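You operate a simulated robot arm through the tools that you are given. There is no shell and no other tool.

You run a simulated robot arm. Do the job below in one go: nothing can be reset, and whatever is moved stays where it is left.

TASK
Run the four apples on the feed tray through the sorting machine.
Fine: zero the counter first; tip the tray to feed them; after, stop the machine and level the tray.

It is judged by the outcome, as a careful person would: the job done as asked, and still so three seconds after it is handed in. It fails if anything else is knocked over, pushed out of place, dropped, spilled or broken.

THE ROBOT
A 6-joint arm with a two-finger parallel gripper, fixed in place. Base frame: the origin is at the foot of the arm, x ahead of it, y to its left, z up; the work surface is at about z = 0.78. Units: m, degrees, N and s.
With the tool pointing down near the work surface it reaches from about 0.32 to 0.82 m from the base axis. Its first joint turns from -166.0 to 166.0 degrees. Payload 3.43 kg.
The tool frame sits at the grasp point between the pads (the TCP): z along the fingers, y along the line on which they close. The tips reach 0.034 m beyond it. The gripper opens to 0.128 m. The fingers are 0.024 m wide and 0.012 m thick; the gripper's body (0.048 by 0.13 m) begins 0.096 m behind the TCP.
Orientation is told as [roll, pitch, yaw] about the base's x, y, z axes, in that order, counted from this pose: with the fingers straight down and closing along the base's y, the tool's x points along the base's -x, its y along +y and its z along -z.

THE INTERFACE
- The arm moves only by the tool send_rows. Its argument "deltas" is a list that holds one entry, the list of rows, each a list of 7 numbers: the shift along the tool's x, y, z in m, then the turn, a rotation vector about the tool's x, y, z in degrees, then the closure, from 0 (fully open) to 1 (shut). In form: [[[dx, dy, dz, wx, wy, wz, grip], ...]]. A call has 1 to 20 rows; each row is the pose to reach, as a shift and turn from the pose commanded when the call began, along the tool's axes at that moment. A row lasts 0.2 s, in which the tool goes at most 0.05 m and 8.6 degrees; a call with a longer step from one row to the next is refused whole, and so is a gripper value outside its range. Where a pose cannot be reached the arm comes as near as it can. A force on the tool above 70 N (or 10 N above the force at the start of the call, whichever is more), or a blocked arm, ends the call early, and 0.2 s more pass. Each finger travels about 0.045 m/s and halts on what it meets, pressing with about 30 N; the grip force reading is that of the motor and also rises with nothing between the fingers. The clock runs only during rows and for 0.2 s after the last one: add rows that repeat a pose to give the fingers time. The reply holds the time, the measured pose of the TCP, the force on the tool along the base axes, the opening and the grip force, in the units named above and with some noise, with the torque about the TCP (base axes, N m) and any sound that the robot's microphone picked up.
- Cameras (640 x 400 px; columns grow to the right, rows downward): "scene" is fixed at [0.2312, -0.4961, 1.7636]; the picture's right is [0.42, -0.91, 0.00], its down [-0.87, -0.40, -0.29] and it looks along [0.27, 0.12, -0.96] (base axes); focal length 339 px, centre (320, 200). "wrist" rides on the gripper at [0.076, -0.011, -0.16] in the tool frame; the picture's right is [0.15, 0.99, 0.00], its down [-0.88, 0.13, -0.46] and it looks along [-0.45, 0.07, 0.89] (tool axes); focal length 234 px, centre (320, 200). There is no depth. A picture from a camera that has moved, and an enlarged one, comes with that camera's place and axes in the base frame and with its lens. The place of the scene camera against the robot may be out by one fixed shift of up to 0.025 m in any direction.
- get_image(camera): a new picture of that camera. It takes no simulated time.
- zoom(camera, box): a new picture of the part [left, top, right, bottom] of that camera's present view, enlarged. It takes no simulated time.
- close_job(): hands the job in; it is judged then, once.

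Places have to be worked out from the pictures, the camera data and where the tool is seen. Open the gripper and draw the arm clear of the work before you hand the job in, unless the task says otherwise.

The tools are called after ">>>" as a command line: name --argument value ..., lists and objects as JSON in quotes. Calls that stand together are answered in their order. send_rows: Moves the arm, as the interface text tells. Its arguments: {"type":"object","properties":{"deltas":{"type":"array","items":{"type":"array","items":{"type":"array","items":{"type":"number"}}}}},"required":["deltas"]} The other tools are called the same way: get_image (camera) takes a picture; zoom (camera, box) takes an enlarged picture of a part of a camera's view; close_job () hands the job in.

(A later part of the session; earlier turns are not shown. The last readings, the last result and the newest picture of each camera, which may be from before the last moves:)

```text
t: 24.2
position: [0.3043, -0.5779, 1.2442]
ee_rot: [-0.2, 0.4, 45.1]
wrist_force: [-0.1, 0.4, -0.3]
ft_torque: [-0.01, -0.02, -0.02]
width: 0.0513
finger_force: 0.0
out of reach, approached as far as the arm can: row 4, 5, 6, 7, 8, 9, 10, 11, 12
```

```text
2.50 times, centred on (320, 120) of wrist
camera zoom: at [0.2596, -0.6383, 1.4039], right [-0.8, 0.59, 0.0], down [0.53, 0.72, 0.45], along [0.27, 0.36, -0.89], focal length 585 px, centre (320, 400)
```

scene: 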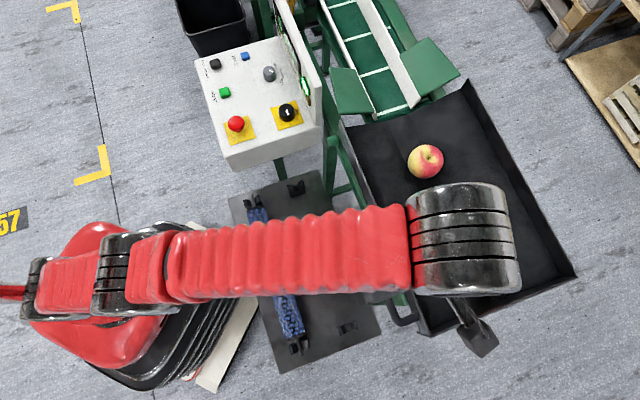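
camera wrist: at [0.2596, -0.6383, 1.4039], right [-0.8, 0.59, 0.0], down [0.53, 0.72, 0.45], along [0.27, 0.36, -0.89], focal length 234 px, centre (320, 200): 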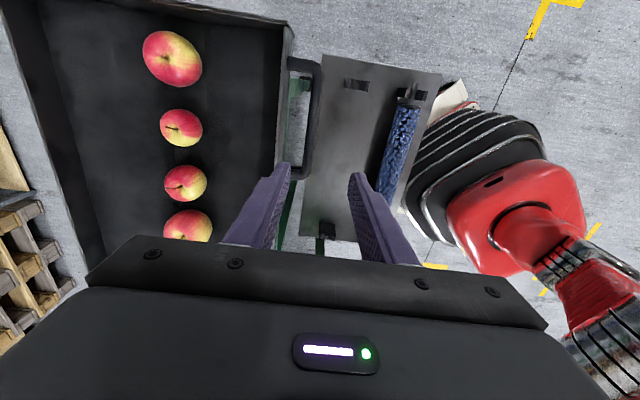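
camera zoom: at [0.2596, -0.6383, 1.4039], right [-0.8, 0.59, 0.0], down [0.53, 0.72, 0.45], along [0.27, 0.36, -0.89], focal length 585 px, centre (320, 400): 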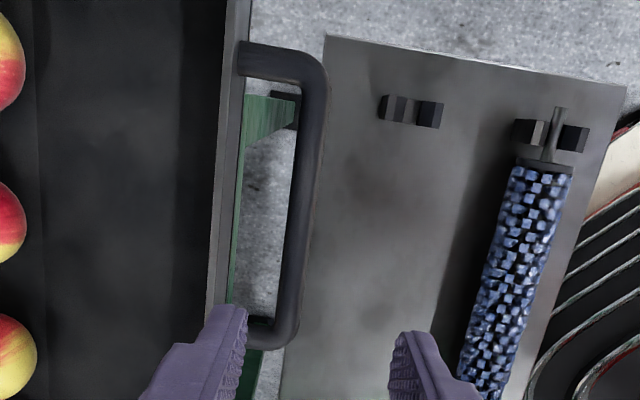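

Bar centre line is at about (0.303,-0.600,1.07), ~15 mm thick and ~4 cm out from the wall. I narrow the gripper to ~4 cm and descend to just above the bar to verify alignment.

>>> send_rows --deltas '[[[0.0033, -0.0074, 0.02, 0, 0, 0, 0.69], [0.0067, -0.0147, 0.05, 0, 0, 0, 0.69], [0.0067, -0.0147, 0.08, 0, 0, 0, 0.69], [0.0067, -0.0147, 0.1, 0, 0, 0, 0.69], [0.0067, -0.0147, 0.11, 0, 0, 0, 0.69], [0.0067, -0.0147, 0.11, 0, 0, 0, 0.69]]]'

>>> get_image --camera "wrist"

>>> zoom --camera "wrist" --box '[220, 60, 420, 240]'

>>> get_image --camera "scene"

```text
t: 25.6
position: [0.308, -0.5935, 1.1343]
ee_rot: [-0.1, 0.4, 45.0]
wrist_force: [0.3, 0.3, -0.3]
ft_torque: [0.0, 0.0, -0.02]
width: 0.0397
finger_force: 0.1
```

```text
taken
camera wrist: at [0.2643, -0.6548, 1.2936], right [-0.8, 0.6, 0.0], down [0.53, 0.72, 0.45], along [0.27, 0.36, -0.89], focal length 234 px, centre (320, 200)
```

wrist: 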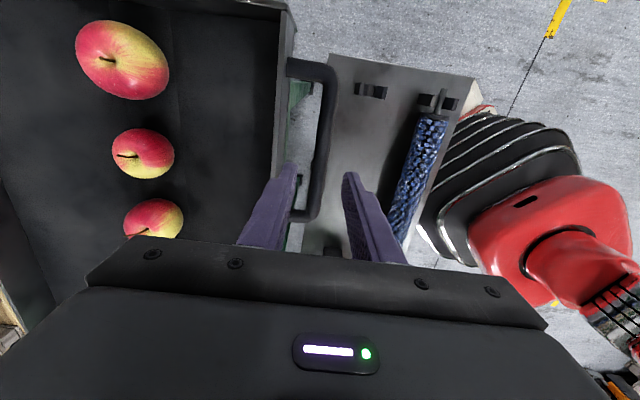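

```text
2.22 times, centred on (320, 150) of wrist
camera zoom: at [0.2643, -0.6548, 1.2936], right [-0.8, 0.6, 0.0], down [0.53, 0.72, 0.45], along [0.27, 0.36, -0.89], focal length 520 px, centre (320, 311)
```

zoom: 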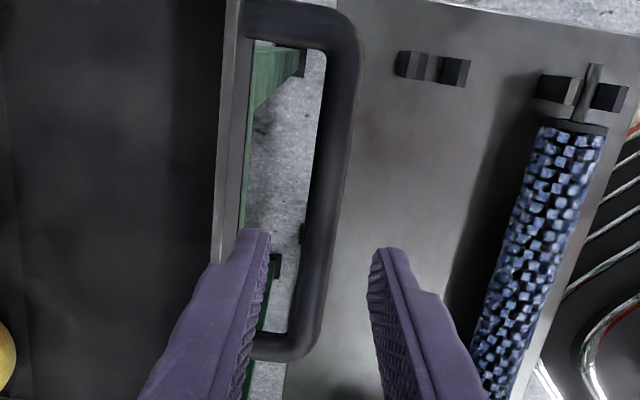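

```text
taken
```

scene: 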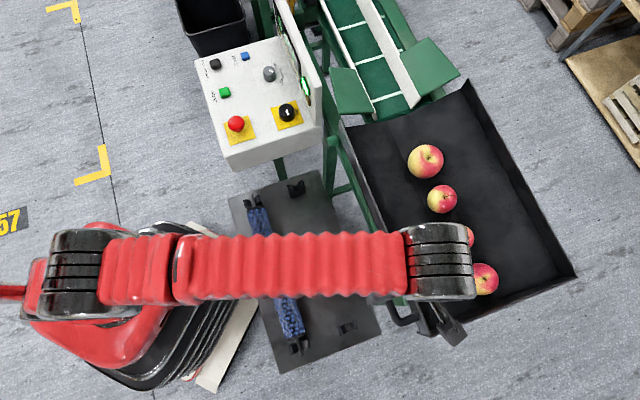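

The bar is centred between the fingers and triangulates to z≈1.056. I descend so the TCP is level with the bar.

>>> send_rows --deltas '[[[0, -0.001, 0.02, 0, 0, 0, 0.69], [0, -0.001, 0.04, 0, 0, 0, 0.69], [0, -0.001, 0.055, 0, 0, 0, 0.69], [0, -0.001, 0.068, 0, 0, 0, 0.69], [0, -0.001, 0.076, 0, 0, 0, 0.69], [0, -0.001, 0.076, 0, 0, 0, 0.69]]]'

>>> zoom --camera "wrist" --box '[220, 60, 420, 240]'

>>> zoom --camera "scene" --box '[330, 200, 500, 350]'

```text
t: 27.0
position: [0.3085, -0.5967, 1.0569]
ee_rot: [0.1, 0.3, 45.1]
wrist_force: [0.1, 0.0, 0.8]
ft_torque: [0.01, 0.04, 0.02]
width: 0.0398
finger_force: 0.1
```

```text
2.22 times, centred on (320, 150) of wrist
camera zoom: at [0.2648, -0.6561, 1.2172], right [-0.8, 0.6, 0.0], down [0.53, 0.72, 0.45], along [0.27, 0.36, -0.89], focal length 520 px, centre (320, 311)
```

zoom: 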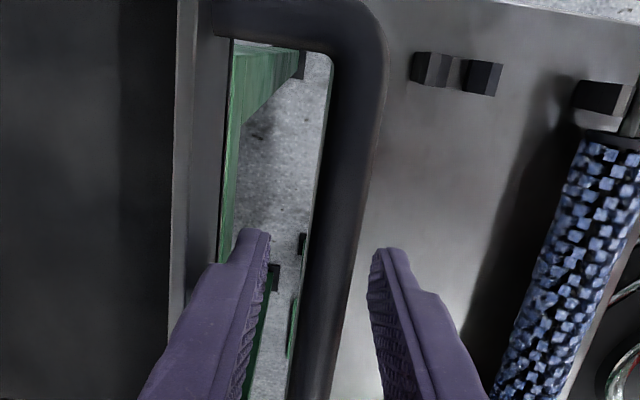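

```text
2.67 times, centred on (415, 275) of scene
camera zoom: at [0.2312, -0.4961, 1.7636], right [0.42, -0.91, 0.0], down [-0.87, -0.4, -0.29], along [0.27, 0.12, -0.96], focal length 904 px, centre (67, 0)
```

zoom: 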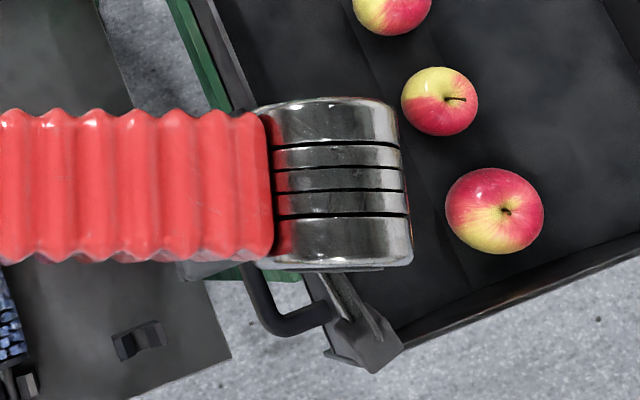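

The fingers straddle the bar. I close the gripper on it.

>>> send_rows --deltas '[[[0, 0, 0, 0, 0, 0, 1], [0, 0, 0, 0, 0, 0, 1], [0, 0, 0, 0, 0, 0, 1], [0, 0, 0, 0, 0, 0, 1]]]'

>>> zoom --camera "wrist" --box '[220, 60, 420, 240]'

```text
t: 28.0
position: [0.3069, -0.5954, 1.0585]
ee_rot: [0.2, 0.3, 45.1]
wrist_force: [-6.1, 10.1, -1.0]
ft_torque: [0.0, 0.07, -0.83]
width: 0.0157
finger_force: 45.3
```

```text
2.22 times, centred on (320, 150) of wrist
camera zoom: at [0.2643, -0.6558, 1.2172], right [-0.8, 0.6, 0.0], down [0.53, 0.72, 0.45], along [0.27, 0.36, -0.89], focal length 520 px, centre (320, 311)
```

zoom: 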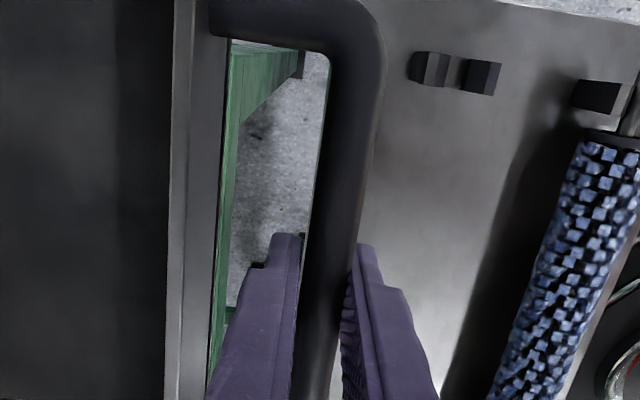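

The bar is held (width 15.7 mm, 45 N). I lift gently by about 2.5° worth of arc to feel how the tray swings, easing the small side force too.

>>> send_rows --deltas '[[[0, 0.0015, 0, 0, 0, 0, 1], [-0.002, 0.0015, -0.006, 0, 0.8, 0, 1], [-0.004, 0.0015, -0.012, 0, 1.6, 0, 1], [-0.006, 0.0015, -0.0175, 0, 2.5, 0, 1], [-0.006, 0.0015, -0.0175, 0, 2.5, 0, 1]]]'

>>> get_image --camera "scene"

```text
t: 29.2
position: [0.3113, -0.5938, 1.0753]
ee_rot: [-0.2, 3.1, 44.9]
wrist_force: [-10.2, -40.4, -0.4]
ft_torque: [-0.63, 0.83, -0.65]
width: 0.0158
finger_force: 45.1
```

```text
taken
```

scene: 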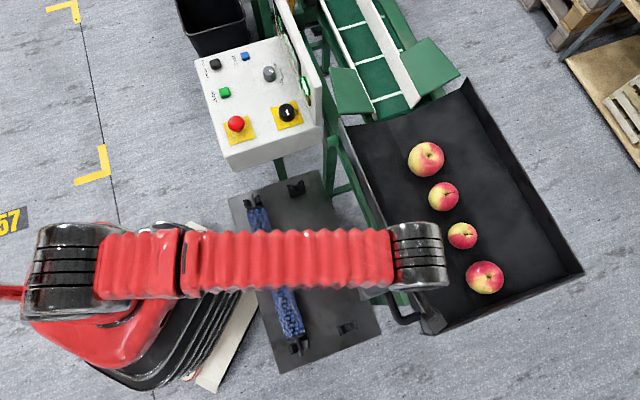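

The tray swings up freely, but I'm pushing ~36 N toward the hinge, so the pivot is higher than assumed. I back off a few mm along the bar direction to find the neutral position.

>>> send_rows --deltas '[[[0.002, -0.0007, 0, 0, 0, 0, 1], [0.004, -0.0012, 0, 0, 0, 0, 1], [0.004, -0.0012, 0, 0, 0, 0, 1]]]'

```text
t: 30.0
position: [0.31, -0.5931, 1.0756]
ee_rot: [0.2, 2.6, 45.0]
wrist_force: [-4.9, -9.1, -2.0]
ft_torque: [0.11, -0.1, -0.79]
width: 0.0158
finger_force: 44.9
```

Forces dropped (q-force ≈ -10 N). The hinge is nearly level with the handle, radius ≈ 0.40 m. I continue the arc slowly to about 6°.

>>> send_rows --deltas '[[[0.0001, 0, -0.006, 0, 0.9, 0, 1], [0.0002, 0, -0.0123, 0, 1.75, 0, 1], [0.0003, 0, -0.0185, 0, 2.6, 0, 1], [0.0004, 0, -0.0247, 0, 3.5, 0, 1], [0.0004, 0, -0.0247, 0, 3.5, 0, 1]]]'

>>> get_image --camera "scene"

```text
t: 31.2
position: [0.3138, -0.5896, 1.0986]
ee_rot: [0.5, 5.9, 45.2]
wrist_force: [19.4, 56.1, -22.2]
ft_torque: [-0.26, 0.21, -1.04]
width: 0.0159
finger_force: 45.2
```

```text
taken
```

scene: 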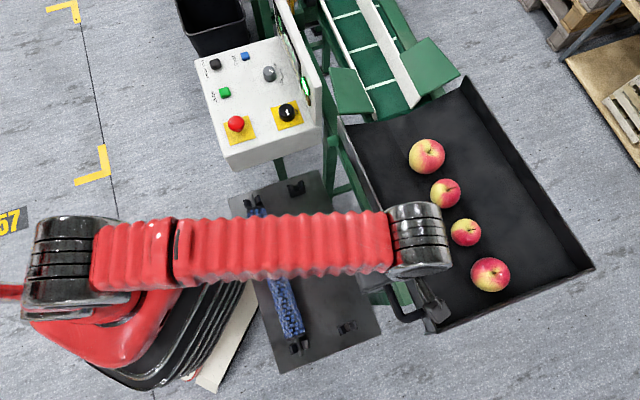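

Now the tray pulls the tool toward the hinge (~+53 N): the measured path fits a hinge ~8 cm below the handle. I correct position along the bar by +7 mm and sideways +2 mm.

>>> send_rows --deltas '[[[-0.0025, 0.0007, 0, 0, 0, 0, 1], [-0.005, 0.0014, 0, 0, 0, 0, 1], [-0.007, 0.002, 0, 0, 0, 0, 1], [-0.007, 0.002, 0, 0, 0, 0, 1]]]'

```text
t: 32.2
position: [0.3145, -0.5898, 1.1007]
ee_rot: [-0.3, 6.6, 44.9]
wrist_force: [13.0, -2.1, -1.1]
ft_torque: [0.67, -1.0, -0.65]
width: 0.016
finger_force: 44.5
```

Forces are near neutral. I continue along this arc to about 9°.

>>> send_rows --deltas '[[[-0.0016, -0.0005, -0.007, 0, 1.0, 0, 1], [-0.0032, -0.001, -0.014, 0, 2.0, 0, 1], [-0.0048, -0.001, -0.021, 0, 3.0, 0, 1], [-0.0048, -0.001, -0.021, 0, 3.0, 0, 1]]]'

>>> get_image --camera "scene"

```text
t: 33.2
position: [0.3185, -0.5851, 1.1205]
ee_rot: [-0.1, 9.6, 44.9]
wrist_force: [-4.2, -30.4, -0.9]
ft_torque: [-0.94, 0.92, -0.66]
width: 0.0159
finger_force: 45.4
```

```text
taken
```

scene: 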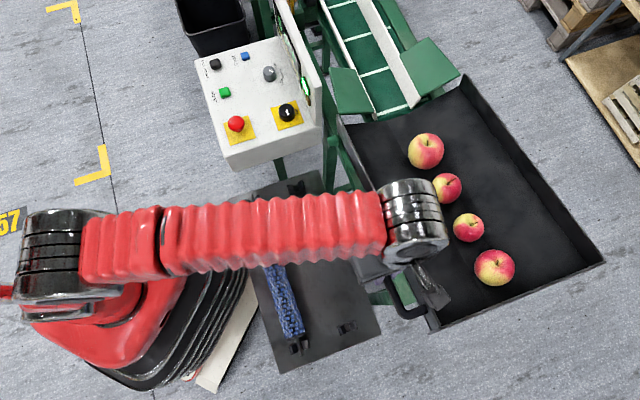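

Small residual forces; apples have not rolled yet at 9°. I continue to 12° with the refined arc and a slight sideways correction.

>>> send_rows --deltas '[[[-0.0002, -0.0012, -0.007, 0, 1.0, 0, 1], [-0.0011, -0.002, -0.014, 0, 2.0, 0, 1], [-0.0021, -0.002, -0.0209, 0, 3.0, 0, 1], [-0.0021, -0.002, -0.0209, 0, 3.0, 0, 1]]]'

>>> get_image --camera "scene"

```text
t: 34.2
position: [0.3253, -0.5787, 1.1395]
ee_rot: [0.3, 12.3, 45.0]
wrist_force: [-15.4, 7.2, -7.6]
ft_torque: [-0.54, 0.54, -0.75]
width: 0.0156
finger_force: 45.0
```

```text
taken
```

scene: 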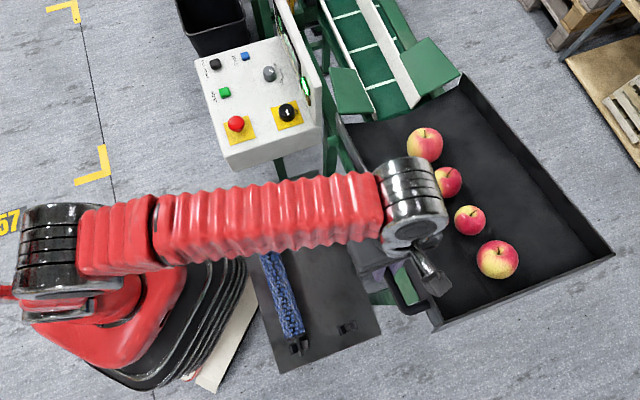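

Forces small. Apples still resting at 12°; I continue to 15°.

>>> send_rows --deltas '[[[-0.0014, 0.0005, -0.007, 0, 1.0, 0, 1], [-0.0028, 0.001, -0.014, 0, 2.0, 0, 1], [-0.0042, 0.001, -0.0211, 0, 3.0, 0, 1], [-0.0042, 0.001, -0.0211, 0, 3.0, 0, 1]]]'

>>> get_image --camera "scene"

```text
t: 35.2
position: [0.3311, -0.5729, 1.1601]
ee_rot: [0.1, 15.4, 45.0]
wrist_force: [-10.0, 11.3, -9.3]
ft_torque: [-0.42, 0.28, -0.78]
width: 0.0156
finger_force: 44.4
```

```text
taken
```

scene: 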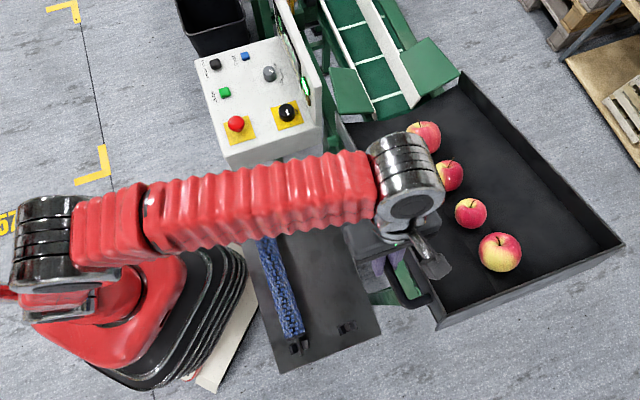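

Forces are steady and low. Apples still not rolling at 15°, so I go on to 18°.

>>> send_rows --deltas '[[[-0.0014, 0.0005, -0.007, 0, 1.0, 0, 1], [-0.0028, 0.001, -0.014, 0, 2.0, 0, 1], [-0.0041, 0.001, -0.021, 0, 3.0, 0, 1], [-0.0041, 0.001, -0.021, 0, 3.0, 0, 1], [-0.0041, 0.001, -0.021, 0, 3.0, 0, 1]]]'

>>> get_image --camera "scene"

```text
t: 36.4
position: [0.3377, -0.565, 1.1788]
ee_rot: [0.0, 18.4, 45.1]
wrist_force: [4.5, 7.8, -10.0]
ft_torque: [-0.47, 0.18, -0.85]
width: 0.0155
finger_force: 45.0
```

```text
taken
```

scene: 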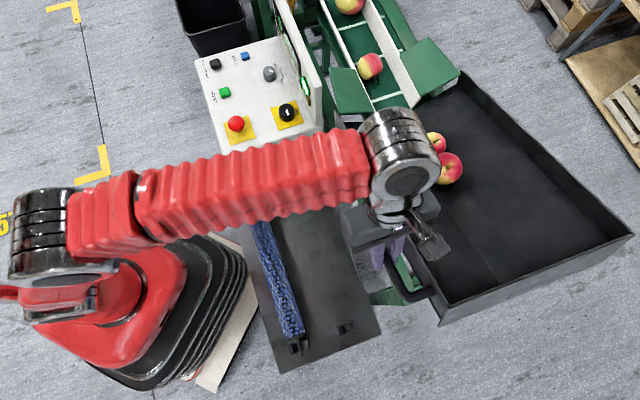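

The apples are rolling: two are on the belt, two follow. I hold still and wait.

>>> send_rows --deltas '[[[0, 0, 0, 0, 0, 0, 1], [0, 0, 0, 0, 0, 0, 1], [0, 0, 0, 0, 0, 0, 1], [0, 0, 0, 0, 0, 0, 1]]]'

>>> get_image --camera "scene"

>>> zoom --camera "scene" --box '[270, 0, 480, 140]'

```text
t: 37.4
position: [0.3379, -0.5656, 1.1797]
ee_rot: [0.0, 18.5, 45.1]
wrist_force: [9.6, 6.8, -6.0]
ft_torque: [0.07, -0.54, -0.84]
width: 0.0158
finger_force: 44.6
```

```text
taken
```

scene: 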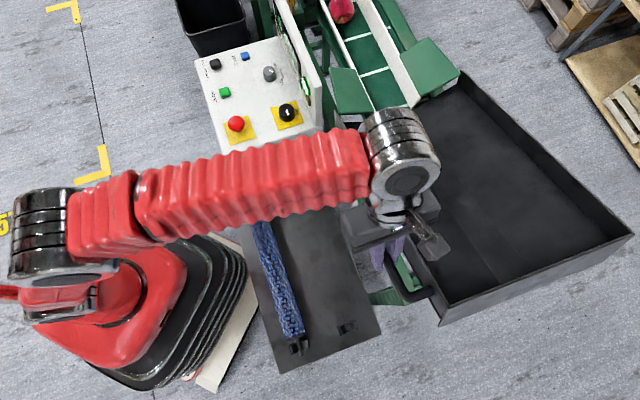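

```text
2.86 times, centred on (375, 70) of scene
camera zoom: at [0.2312, -0.4961, 1.7636], right [0.42, -0.91, 0.0], down [-0.87, -0.4, -0.29], along [0.27, 0.12, -0.96], focal length 968 px, centre (163, 571)
```

zoom: 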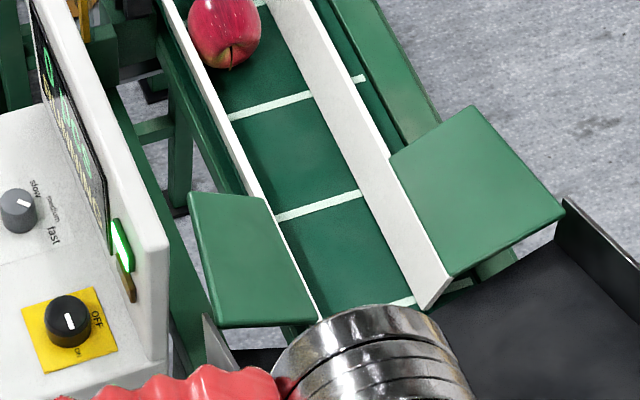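

One apple is visible on the belt; the others are further along or hidden by the wrist. I wait another second and look again, also with the wrist camera.

>>> send_rows --deltas '[[[0, 0, 0, 0, 0, 0, 1], [0, 0, 0, 0, 0, 0, 1], [0, 0, 0, 0, 0, 0, 1], [0, 0, 0, 0, 0, 0, 1], [0, 0, 0, 0, 0, 0, 1]]]'

>>> get_image --camera "scene"

>>> get_image --camera "wrist"

>>> zoom --camera "scene" --box '[265, 0, 325, 110]'

```text
t: 38.6
position: [0.3378, -0.567, 1.1792]
ee_rot: [0.1, 18.4, 45.1]
wrist_force: [13.0, 7.1, -3.6]
ft_torque: [0.04, -0.53, -0.78]
width: 0.0157
finger_force: 45.1
```

```text
taken
```

scene: 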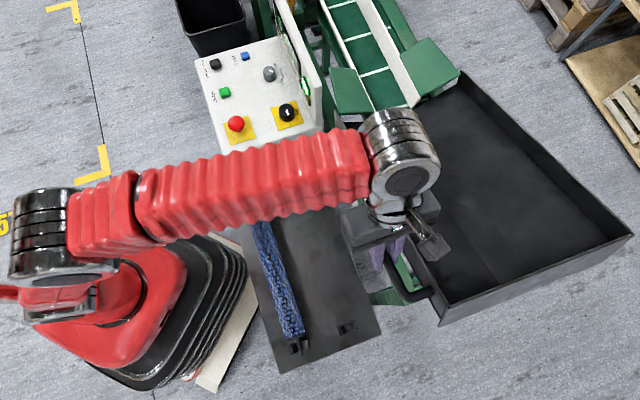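

```text
taken
camera wrist: at [0.3316, -0.5883, 1.3537], right [-0.8, 0.6, 0.05], down [0.6, 0.79, 0.15], along [0.06, 0.15, -0.99], focal length 234 px, centre (320, 200)
```

wrist: 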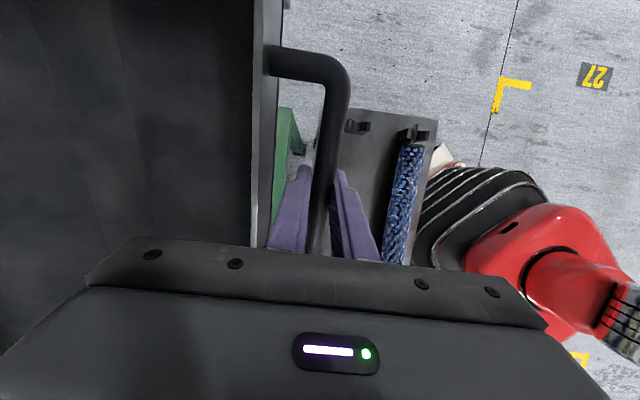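

```text
3.64 times, centred on (295, 55) of scene
camera zoom: at [0.2312, -0.4961, 1.7636], right [0.42, -0.91, 0.0], down [-0.87, -0.4, -0.29], along [0.27, 0.12, -0.96], focal length 1232 px, centre (411, 727)
```

zoom: 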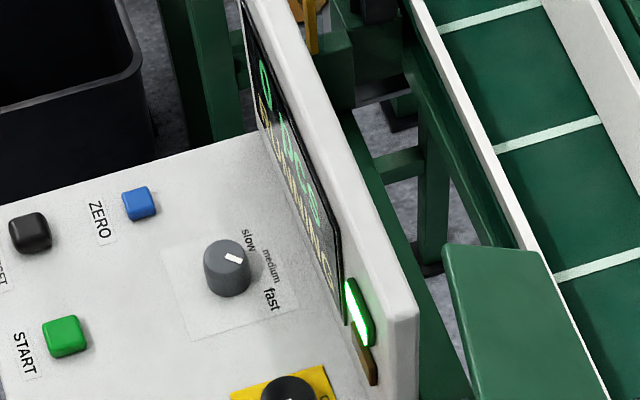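

No apples visible on belt or tray, but the wrist hides the belt entry. I wait a bit longer, then will lower slightly to reveal that region.

>>> send_rows --deltas '[[[0, 0, 0, 0, 0, 0, 1], [0, 0, 0, 0, 0, 0, 1], [0, 0, 0, 0, 0, 0, 1], [0, 0, 0, 0, 0, 0, 1], [0, 0, 0, 0, 0, 0, 1], [0, 0, 0, 0, 0, 0, 1], [0, 0, 0, 0, 0, 0, 1], [0, 0, 0, 0, 0, 0, 1]]]'

>>> zoom --camera "scene" --box '[250, 0, 480, 200]'

>>> zoom --camera "scene" --box '[275, 0, 320, 100]'

```text
t: 40.4
position: [0.3379, -0.567, 1.1794]
ee_rot: [0.1, 18.4, 45.1]
wrist_force: [15.6, 7.8, -8.4]
ft_torque: [-0.11, -0.33, -0.77]
width: 0.0156
finger_force: 44.8
```

```text
2.00 times, centred on (365, 100) of scene
camera zoom: at [0.2312, -0.4961, 1.7636], right [0.42, -0.91, 0.0], down [-0.87, -0.4, -0.29], along [0.27, 0.12, -0.96], focal length 678 px, centre (230, 400)
```

zoom: 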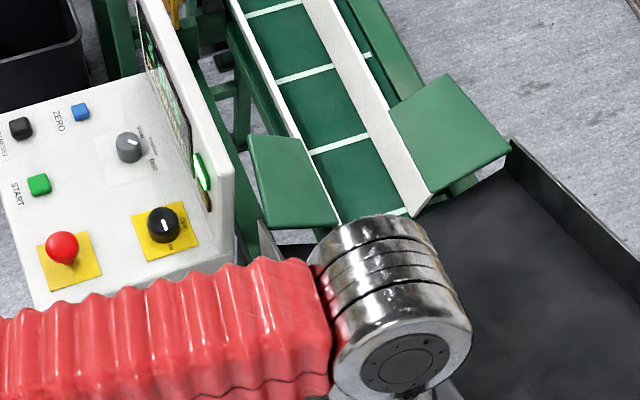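

```text
4.00 times, centred on (298, 50) of scene
camera zoom: at [0.2312, -0.4961, 1.7636], right [0.42, -0.91, 0.0], down [-0.87, -0.4, -0.29], along [0.27, 0.12, -0.96], focal length 1355 px, centre (410, 800)
```

zoom: 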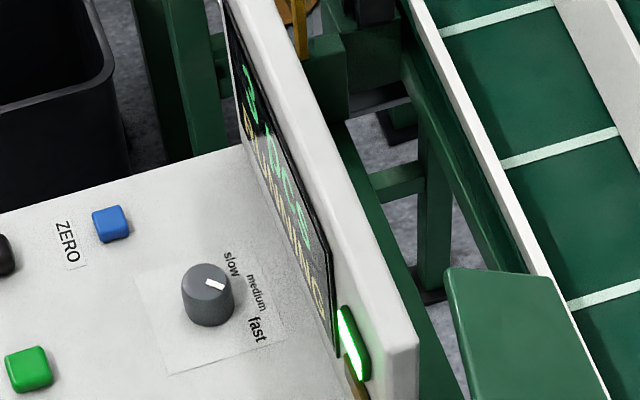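

Zooming tightly on the counter digit.

>>> zoom --camera "scene" --box '[272, 5, 302, 60]'

>>> zoom --camera "scene" --box '[274, 8, 290, 32]'

```text
7.27 times, centred on (287, 32) of scene
camera zoom: at [0.2312, -0.4961, 1.7636], right [0.42, -0.91, 0.0], down [-0.87, -0.4, -0.29], along [0.27, 0.12, -0.96], focal length 2464 px, centre (560, 1418)
```

zoom: 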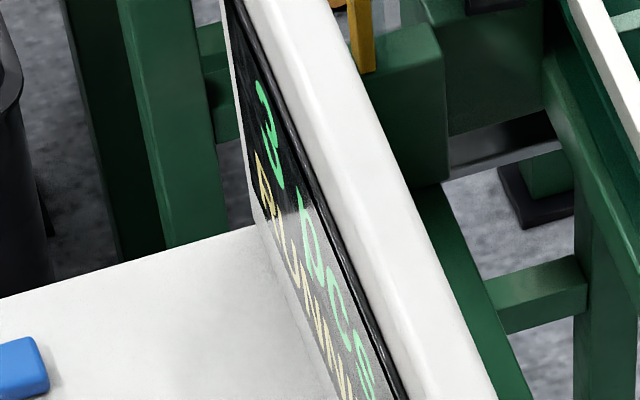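

```text
16.00 times, centred on (282, 20) of scene
camera zoom: at [0.2312, -0.4961, 1.7636], right [0.42, -0.91, 0.0], down [-0.87, -0.4, -0.29], along [0.27, 0.12, -0.96], focal length 5421 px, centre (928, 3080)
```

zoom: 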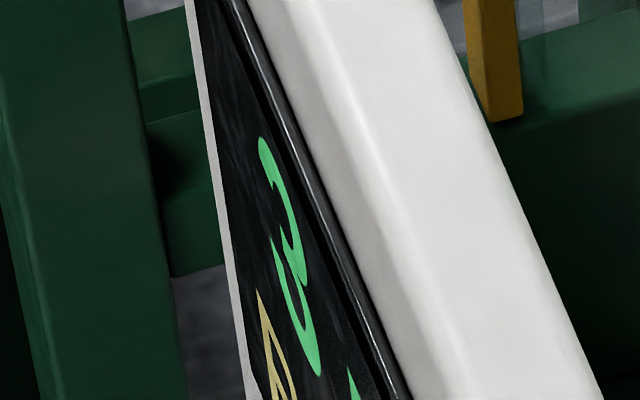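

The counter reads 3. I wait further for the fourth.

>>> send_rows --deltas '[[[0, 0, 0, 0, 0, 0, 1], [0, 0, 0, 0, 0, 0, 1], [0, 0, 0, 0, 0, 0, 1], [0, 0, 0, 0, 0, 0, 1], [0, 0, 0, 0, 0, 0, 1], [0, 0, 0, 0, 0, 0, 1], [0, 0, 0, 0, 0, 0, 1], [0, 0, 0, 0, 0, 0, 1]]]'

>>> zoom --camera "scene" --box '[274, 8, 290, 32]'

>>> get_image --camera "scene"

```text
t: 42.2
position: [0.3379, -0.5659, 1.1798]
ee_rot: [0.1, 18.3, 45.0]
wrist_force: [14.6, 8.9, -11.3]
ft_torque: [-0.23, -0.13, -0.76]
width: 0.016
finger_force: 44.7
```

```text
16.00 times, centred on (282, 20) of scene
camera zoom: at [0.2312, -0.4961, 1.7636], right [0.42, -0.91, 0.0], down [-0.87, -0.4, -0.29], along [0.27, 0.12, -0.96], focal length 5421 px, centre (928, 3080)
```

zoom: 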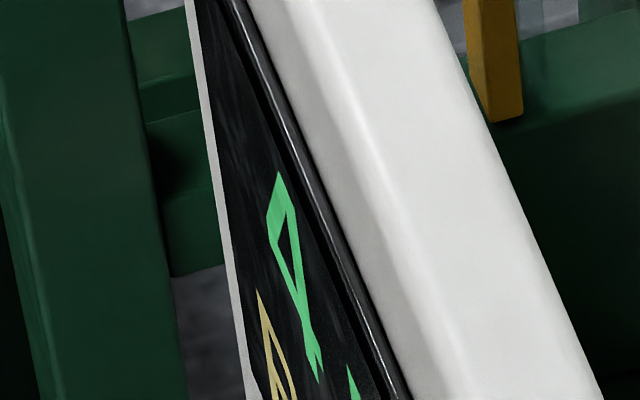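

```text
taken
```

scene: 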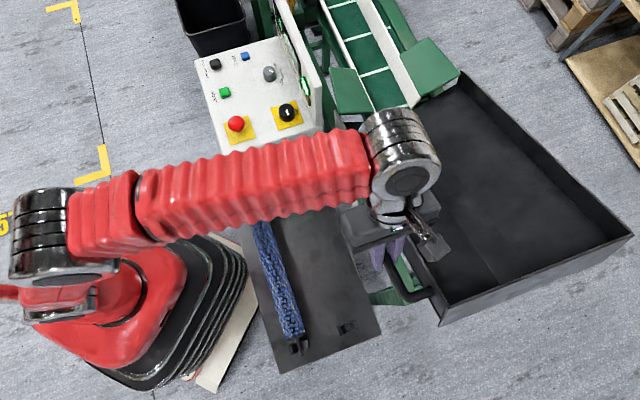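

The counter now reads 4: all apples fed and counted. I lower the tray back along the same arc, first to about 12°, checking forces.

>>> send_rows --deltas '[[[0.0004, 0, 0.0071, 0, -1, 0, 1], [0.0011, 0, 0.0142, 0, -2, 0, 1], [0.0021, 0, 0.0212, 0, -3, 0, 1], [0.0029, 0, 0.0284, 0, -4, 0, 1], [0.0035, 0, 0.0355, 0, -5, 0, 1], [0.0041, 0, 0.0426, 0, -6, 0, 1], [0.0041, 0, 0.0426, 0, -6, 0, 1]]]'

>>> get_image --camera "scene"

```text
t: 43.8
position: [0.3231, -0.5788, 1.1403]
ee_rot: [0.0, 12.6, 45.0]
wrist_force: [10.8, -15.4, 5.5]
ft_torque: [0.32, -0.71, -0.71]
width: 0.0157
finger_force: 44.9
```

```text
taken
```

scene: 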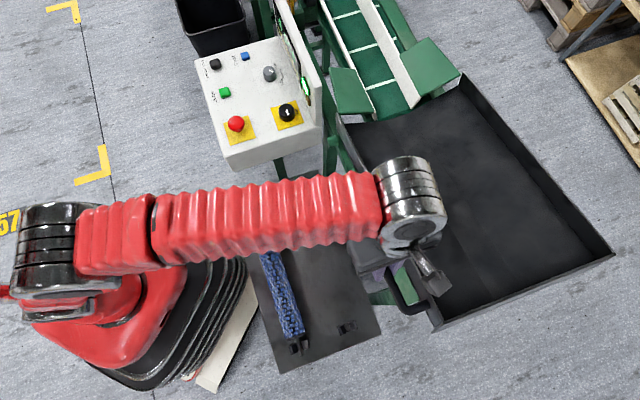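

Forces fine, tray empty. Continuing down to about 6°.

>>> send_rows --deltas '[[[0.0011, -0.0005, 0.0071, 0, -1, 0, 1], [0.0021, -0.001, 0.0142, 0, -2, 0, 1], [0.0031, -0.001, 0.0212, 0, -3, 0, 1], [0.0039, -0.001, 0.0284, 0, -4, 0, 1], [0.0045, -0.001, 0.0355, 0, -5, 0, 1], [0.0051, -0.001, 0.0426, 0, -6, 0, 1], [0.0051, -0.001, 0.0426, 0, -6, 0, 1]]]'

```text
t: 45.4
position: [0.3147, -0.5892, 1.0992]
ee_rot: [0.0, 6.3, 44.9]
wrist_force: [-10.2, -7.5, 5.1]
ft_torque: [0.38, -0.52, -0.7]
width: 0.0156
finger_force: 45.3
```

Still fine. Continuing to about 1.5°.

>>> send_rows --deltas '[[[0.0019, 0, 0.0071, 0, -1, 0, 1], [0.0034, 0, 0.0142, 0, -2, 0, 1], [0.0046, 0, 0.0212, 0, -3, 0, 1], [0.0053, 0, 0.027, 0, -3.8, 0, 1], [0.0057, 0, 0.0319, 0, -4.5, 0, 1], [0.0057, 0, 0.0319, 0, -4.5, 0, 1]]]'

>>> get_image --camera "scene"

```text
t: 46.8
position: [0.3093, -0.5943, 1.0679]
ee_rot: [0.2, 1.8, 45.1]
wrist_force: [-0.6, 20.1, 0.8]
ft_torque: [0.5, -0.56, -0.83]
width: 0.0155
finger_force: 45.3
```

```text
taken
```

scene: 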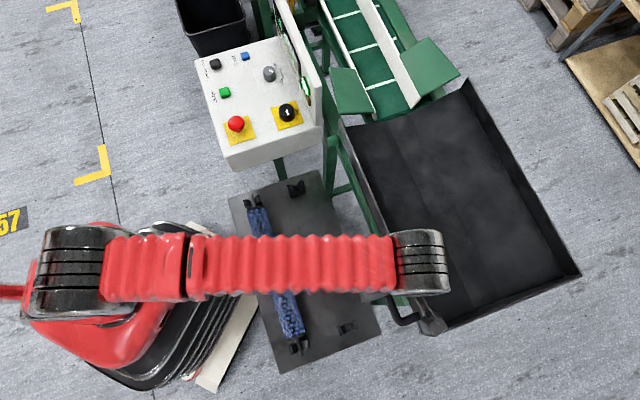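

Almost level (z 1.068 vs 1.0585 at start). I lower the last centimetre gently and watch for the stop.

>>> send_rows --deltas '[[[0.0003, 0.0007, 0.003, 0, -0.5, 0, 1], [0.0005, 0.001, 0.006, 0, -0.9, 0, 1], [0.0007, 0.001, 0.009, 0, -1.3, 0, 1], [0.0007, 0.001, 0.0105, 0, -1.5, 0, 1], [0.0007, 0.001, 0.0105, 0, -1.5, 0, 1]]]'

>>> get_image --camera "scene"

```text
t: 48.0
position: [0.3075, -0.5953, 1.0594]
ee_rot: [0.1, 0.5, 45.0]
wrist_force: [9.0, 3.6, 5.1]
ft_torque: [0.48, -0.61, -0.86]
width: 0.0156
finger_force: 44.8
```

```text
taken
```

scene: 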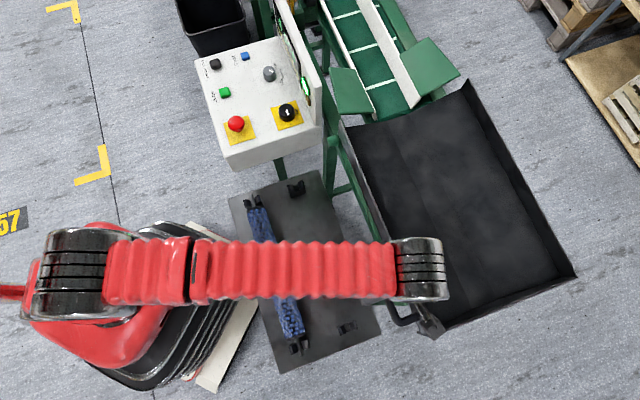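

Let me check whether the tray is fully back by comparing its corner with the first picture.

>>> zoom --camera "scene" --box '[320, 60, 600, 350]'

>>> zoom --camera "scene" --box '[540, 250, 600, 300]'

```text
1.38 times, centred on (460, 205) of scene
camera zoom: at [0.2312, -0.4961, 1.7636], right [0.42, -0.91, 0.0], down [-0.87, -0.4, -0.29], along [0.27, 0.12, -0.96], focal length 467 px, centre (127, 193)
```

zoom: 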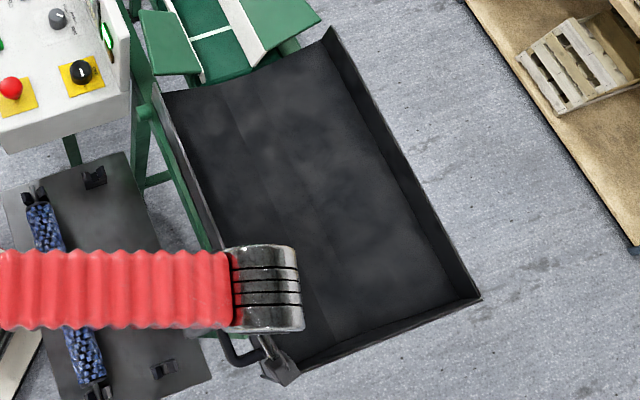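

```text
8.00 times, centred on (570, 275) of scene
camera zoom: at [0.2312, -0.4961, 1.7636], right [0.42, -0.91, 0.0], down [-0.87, -0.4, -0.29], along [0.27, 0.12, -0.96], focal length 2710 px, centre (-1680, -400)
```

zoom: 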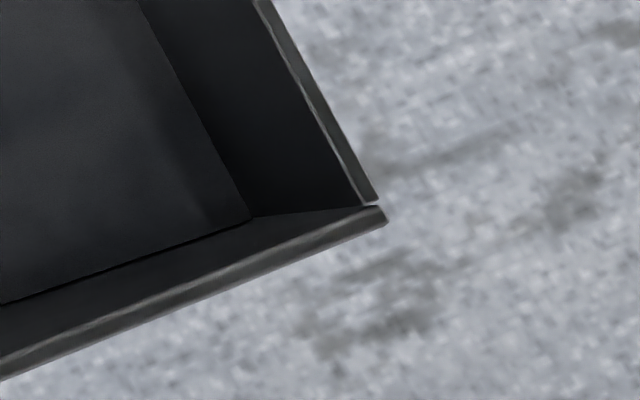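

The corner is within ~1 px of its original place. I press down another 2–3 mm to seat the tray fully on its rest, watching force.

>>> send_rows --deltas '[[[0, 0, 0.0015, 0, -0.2, 0, 1], [0, 0, 0.003, 0, -0.4, 0, 1], [0, 0, 0.003, 0, -0.4, 0, 1]]]'

>>> zoom --camera "scene" --box '[540, 250, 600, 300]'

```text
t: 48.8
position: [0.3076, -0.5959, 1.0572]
ee_rot: [-0.3, 0.0, 45.0]
wrist_force: [10.9, 3.0, 39.5]
ft_torque: [-0.35, 0.43, -0.71]
width: 0.0155
finger_force: 44.9
```

```text
8.00 times, centred on (570, 275) of scene
camera zoom: at [0.2312, -0.4961, 1.7636], right [0.42, -0.91, 0.0], down [-0.87, -0.4, -0.29], along [0.27, 0.12, -0.96], focal length 2710 px, centre (-1680, -400)
```

zoom: 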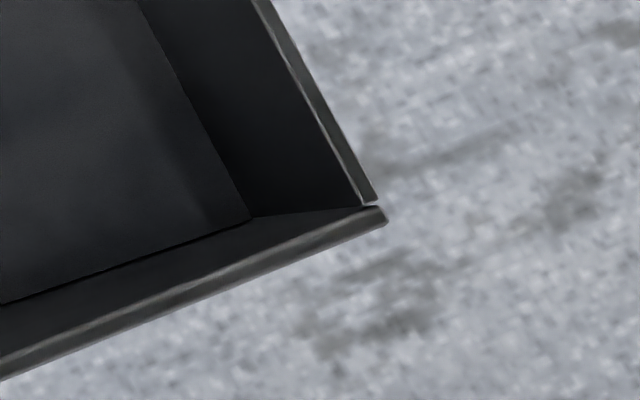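

The force rose to 39 N with no further movement: the tray is seated level. I relieve the pressure and open the fingers.

>>> send_rows --deltas '[[[0, 0, -0.0025, 0, 0, 0, 1], [0, 0, -0.0025, 0, 0, 0, 0.85], [0, 0, -0.0025, 0, 0, 0, 0.7], [0, 0, -0.0025, 0, 0, 0, 0.69], [0, 0, -0.0025, 0, 0, 0, 0.69]]]'

>>> zoom --camera "wrist" --box '[220, 60, 420, 240]'

>>> zoom --camera "scene" --box '[540, 250, 600, 300]'

```text
t: 50.0
position: [0.3063, -0.5959, 1.0575]
ee_rot: [0.0, 0.0, 45.0]
wrist_force: [-0.4, 0.1, -0.4]
ft_torque: [0.0, -0.01, -0.02]
width: 0.0397
finger_force: 0.1
```

```text
2.22 times, centred on (320, 150) of wrist
camera zoom: at [0.2625, -0.6566, 1.2158], right [-0.8, 0.6, 0.0], down [0.53, 0.71, 0.46], along [0.27, 0.37, -0.89], focal length 520 px, centre (320, 311)
```

zoom: 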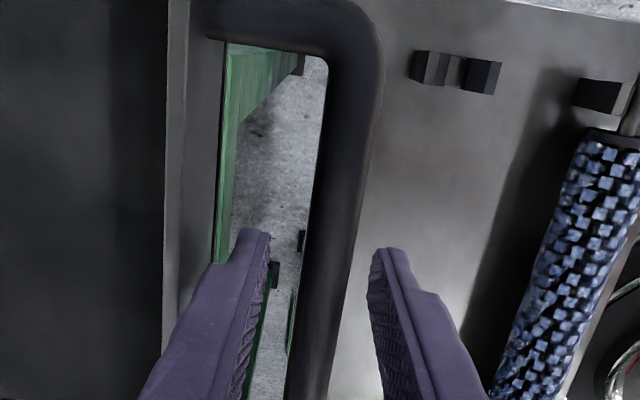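

```text
8.00 times, centred on (570, 275) of scene
camera zoom: at [0.2312, -0.4961, 1.7636], right [0.42, -0.91, 0.0], down [-0.87, -0.4, -0.29], along [0.27, 0.12, -0.96], focal length 2710 px, centre (-1680, -400)
```

zoom: 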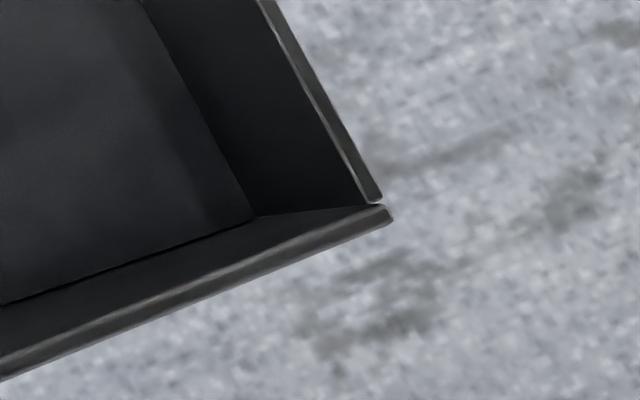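

Released cleanly and the tray stays in place. I lift straight up off the handle.

>>> send_rows --deltas '[[[0, 0, -0.02, 0, 0, 0, 0.69], [0, 0, -0.06, 0, 0, 0, 0.69], [0, 0, -0.1, 0, 0, 0, 0.69], [0, 0, -0.14, 0, 0, 0, 0.69], [0, 0, -0.165, 0, 0, 0, 0.69]]]'

>>> get_image --camera "scene"

>>> zoom --camera "scene" --box '[540, 250, 600, 300]'

```text
t: 51.2
position: [0.3064, -0.5952, 1.2223]
ee_rot: [-0.1, 0.1, 45.1]
wrist_force: [-0.2, 0.8, -0.5]
ft_torque: [-0.04, -0.03, 0.04]
width: 0.0396
finger_force: 0.0
```

```text
taken
```

scene: 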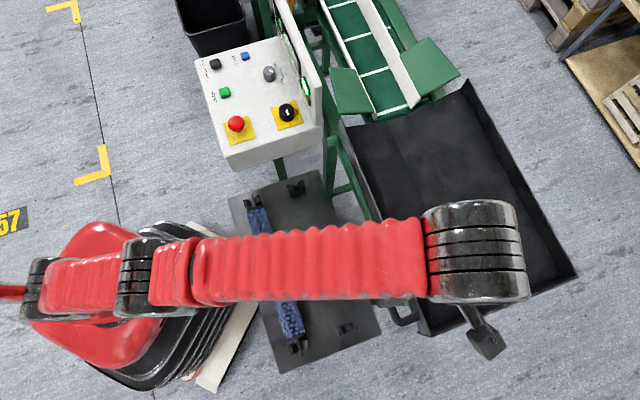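

```text
8.00 times, centred on (570, 275) of scene
camera zoom: at [0.2312, -0.4961, 1.7636], right [0.42, -0.91, 0.0], down [-0.87, -0.4, -0.29], along [0.27, 0.12, -0.96], focal length 2710 px, centre (-1680, -400)
```

zoom: 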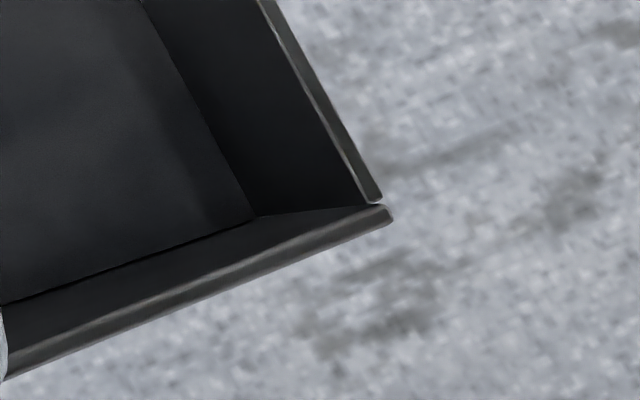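

Now I swing back toward the console, turning the tool to yaw -45 on the way, and closing the fingers.

>>> send_rows --deltas '[[[-0.0123, 0.006, -0.005, 0, 0, 7.5, 1], [-0.0246, 0.012, -0.01, 0, 0, 15, 1], [-0.0369, 0.018, -0.015, 0, 0, 22.5, 1], [-0.0492, 0.024, -0.02, 0, 0, 30, 1], [-0.0615, 0.03, -0.025, 0, 0, 37.5, 1], [-0.0738, 0.036, -0.03, 0, 0, 45, 1], [-0.0861, 0.042, -0.036, 0, 0, 52.5, 1], [-0.0984, 0.048, -0.042, 0, 0, 60, 1], [-0.1107, 0.054, -0.048, 0, 0, 67.5, 1], [-0.123, 0.06, -0.054, 0, 0, 75, 1], [-0.1353, 0.066, -0.06, 0, 0, 82.5, 1], [-0.1476, 0.0718, -0.068, 0, 0, 90, 1]]]'

>>> get_image --camera "wrist"

```text
t: 53.8
position: [0.3609, -0.4421, 1.2902]
ee_rot: [0.0, 0.0, -45.1]
wrist_force: [-0.1, -0.5, 0.1]
ft_torque: [0.0, 0.0, 0.06]
width: 0.0001
finger_force: 29.9
```

```text
taken
camera wrist: at [0.3009, -0.3945, 1.4493], right [0.6, 0.8, 0.0], down [0.71, -0.53, 0.46], along [0.36, -0.27, -0.89], focal length 234 px, centre (320, 200)
```

wrist: 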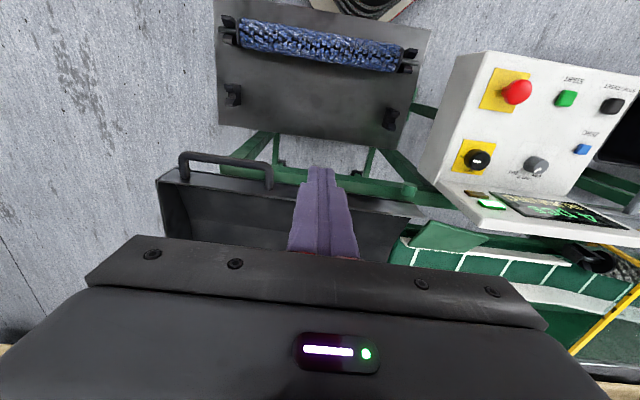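

Tray is empty and level. Before stopping, I want to see whether all apples reached the outlets, so I move to the earlier look-out pose.

>>> send_rows --deltas '[[[0.0189, 0.0302, -0.006, 0, 0, -6.8, 1], [0.0378, 0.0605, -0.013, 0, 0, -13.6, 1], [0.0567, 0.0907, -0.019, 0, 0, -20.4, 1], [0.0756, 0.121, -0.025, 0, 0, -27.3, 1], [0.0945, 0.1512, -0.032, 0, 0, -34.1, 1], [0.1133, 0.1815, -0.038, 0, 0, -40.9, 1], [0.1322, 0.2117, -0.045, 0, 0, -47.7, 1], [0.1511, 0.242, -0.051, 0, 0, -54.5, 1], [0.17, 0.2722, -0.057, 0, 0, -61.4, 1], [0.1889, 0.3025, -0.064, 0, 0, -68.2, 1], [0.2078, 0.3327, -0.07, 0, 0, -75, 1]]]'

>>> send_rows --deltas '[[[0, 0, 0, 0, -8, 0, 1], [0, 0, 0, 0, -16, 0, 1], [0, 0, 0, 0, -24, 0, 1], [0, 0, 0, 0, -32, 0, 1], [0, 0, 0, 0, -38, 0, 1]]]'

>>> get_image --camera "wrist"

>>> zoom --camera "wrist" --box '[240, 100, 400, 250]'

>>> zoom --camera "wrist" --box '[60, 0, 340, 175]'

```text
t: 56.2
position: [0.4498, -0.0582, 1.3608]
ee_rot: [-0.1, 0.0, 30.2]
wrist_force: [0.3, -0.5, 0.6]
ft_torque: [-0.01, 0.0, -0.01]
width: 0.0
finger_force: 30.0
```

```text
t: 57.4
position: [0.4494, -0.058, 1.3613]
ee_rot: [0.0, -38.0, 30.0]
wrist_force: [0.1, 0.9, 0.3]
ft_torque: [-0.02, 0.01, 0.0]
width: 0.0
finger_force: 29.4
```

```text
taken
camera wrist: at [0.319, -0.1465, 1.439], right [-0.59, 0.8, -0.09], down [0.29, 0.32, 0.9], along [0.75, 0.51, -0.42], focal length 234 px, centre (320, 200)
```

wrist: 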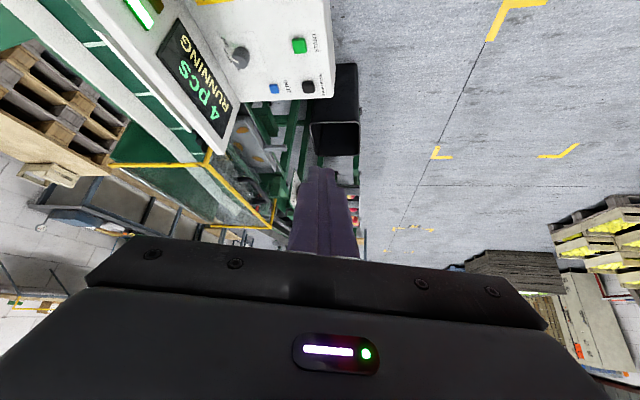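

```text
2.67 times, centred on (320, 175) of wrist
camera zoom: at [0.319, -0.1465, 1.439], right [-0.59, 0.8, -0.09], down [0.29, 0.32, 0.9], along [0.75, 0.51, -0.42], focal length 624 px, centre (320, 267)
```

zoom: 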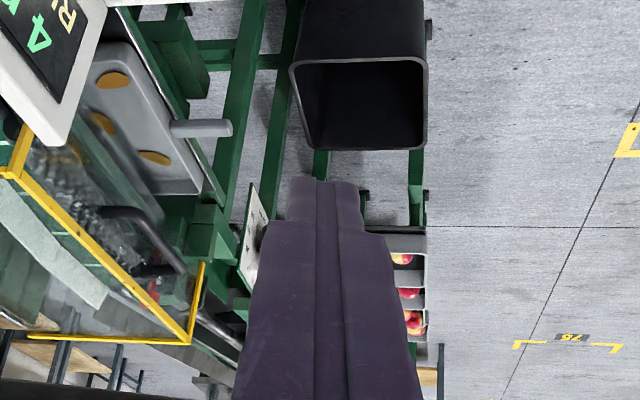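

```text
2.29 times, centred on (200, 88) of wrist
camera zoom: at [0.319, -0.1465, 1.439], right [-0.59, 0.8, -0.09], down [0.29, 0.32, 0.9], along [0.75, 0.51, -0.42], focal length 535 px, centre (594, 457)
```

zoom: 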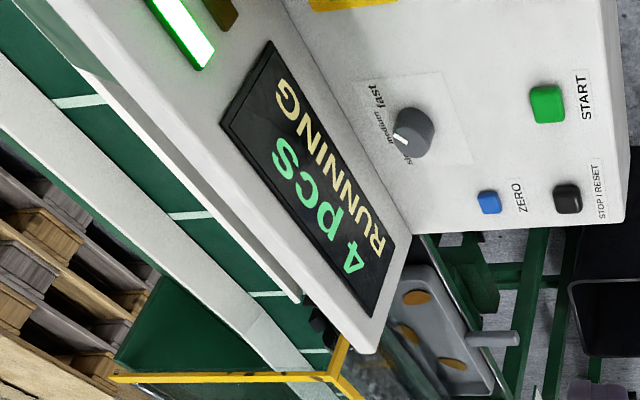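

Display: "4 pcs RUNNING". The closed fingers hide the outlets, so I open them to count the apples.

>>> send_rows --deltas '[[[0, 0, 0, 0, 0, 0, 0], [0, 0, 0, 0, 0, 0, 0], [0, 0, 0, 0, 0, 0, 0], [0, 0, 0, 0, 0, 0, 0], [0, 0, 0, 0, 0, 0, 0], [0, 0, 0, 0, 0, 0, 0], [0, 0, 0, 0, 0, 0, 0]]]'

>>> zoom --camera "wrist" --box '[240, 140, 400, 250]'

>>> zoom --camera "wrist" --box '[310, 180, 380, 250]'

```text
t: 59.0
position: [0.4487, -0.0588, 1.3614]
ee_rot: [0.1, -38.0, 30.1]
wrist_force: [0.4, -1.1, 0.0]
ft_torque: [0.03, -0.03, 0.06]
width: 0.128
finger_force: 0.0
```

```text
3.64 times, centred on (320, 195) of wrist
camera zoom: at [0.3191, -0.1464, 1.4392], right [-0.59, 0.8, -0.09], down [0.29, 0.32, 0.9], along [0.75, 0.51, -0.42], focal length 852 px, centre (320, 218)
```

zoom: 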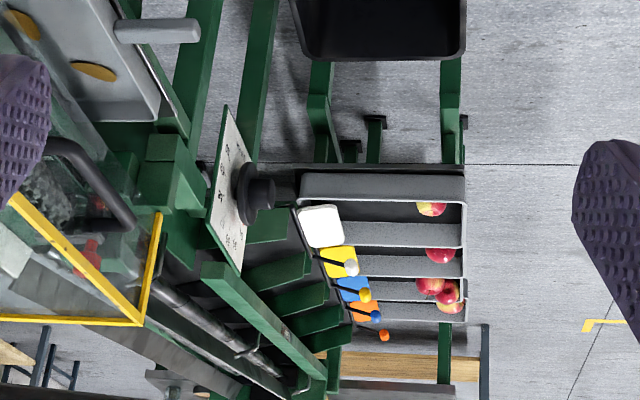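

```text
5.71 times, centred on (345, 215) of wrist
camera zoom: at [0.3191, -0.1464, 1.4392], right [-0.59, 0.8, -0.09], down [0.29, 0.32, 0.9], along [0.75, 0.51, -0.42], focal length 1338 px, centre (177, 114)
```

zoom: 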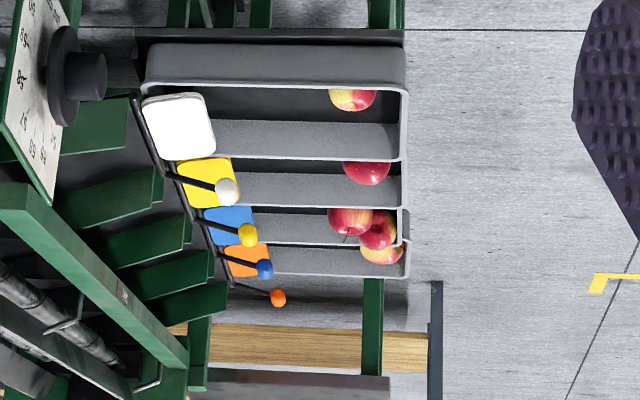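

All four apples are in the outlet lanes (five in total, with the one that was there before). Now I return over the console to press STOP: level the tool, turn to yaw -45, and close the fingers.

>>> send_rows --deltas '[[[0, 0, 0, 0, 8, 0, 1], [0, 0, 0, 0, 16, 0, 1], [0, 0, 0, 0, 24, 0, 1], [0, 0, 0, 0, 32, 0, 1], [0, 0, 0, 0, 38, 0, 1]]]'

>>> send_rows --deltas '[[[-0.018, -0.004, 0.012, 0, 0, 7.5, 1], [-0.036, -0.008, 0.024, 0, 0, 15, 1], [-0.054, -0.012, 0.036, 0, 0, 22.5, 1], [-0.072, -0.016, 0.048, 0, 0, 30, 1], [-0.09, -0.02, 0.06, 0, 0, 37.5, 1], [-0.108, -0.024, 0.072, 0, 0, 45, 1], [-0.126, -0.028, 0.084, 0, 0, 52.5, 1], [-0.144, -0.032, 0.096, 0, 0, 60, 1], [-0.162, -0.036, 0.108, 0, 0, 67.5, 1], [-0.18, -0.04, 0.12, 0, 0, 75, 1]]]'

>>> get_image --camera "wrist"

```text
t: 60.2
position: [0.4484, -0.0585, 1.3605]
ee_rot: [0.0, 0.1, 29.8]
wrist_force: [0.1, 0.1, 0.4]
ft_torque: [0.0, 0.0, 0.02]
width: 0.0211
finger_force: 0.0
```

```text
t: 62.4
position: [0.6245, -0.0022, 1.2416]
ee_rot: [0.0, 0.1, -45.2]
wrist_force: [-0.3, 0.5, -0.1]
ft_torque: [0.01, -0.05, 0.0]
width: 0.0
finger_force: 30.0
```

```text
taken
camera wrist: at [0.5645, 0.044, 1.4001], right [0.6, 0.8, 0.0], down [0.71, -0.53, 0.46], along [0.36, -0.27, -0.89], focal length 234 px, centre (320, 200)
```

wrist: 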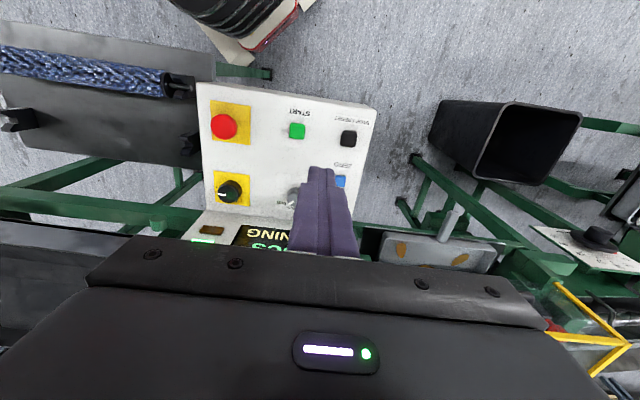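

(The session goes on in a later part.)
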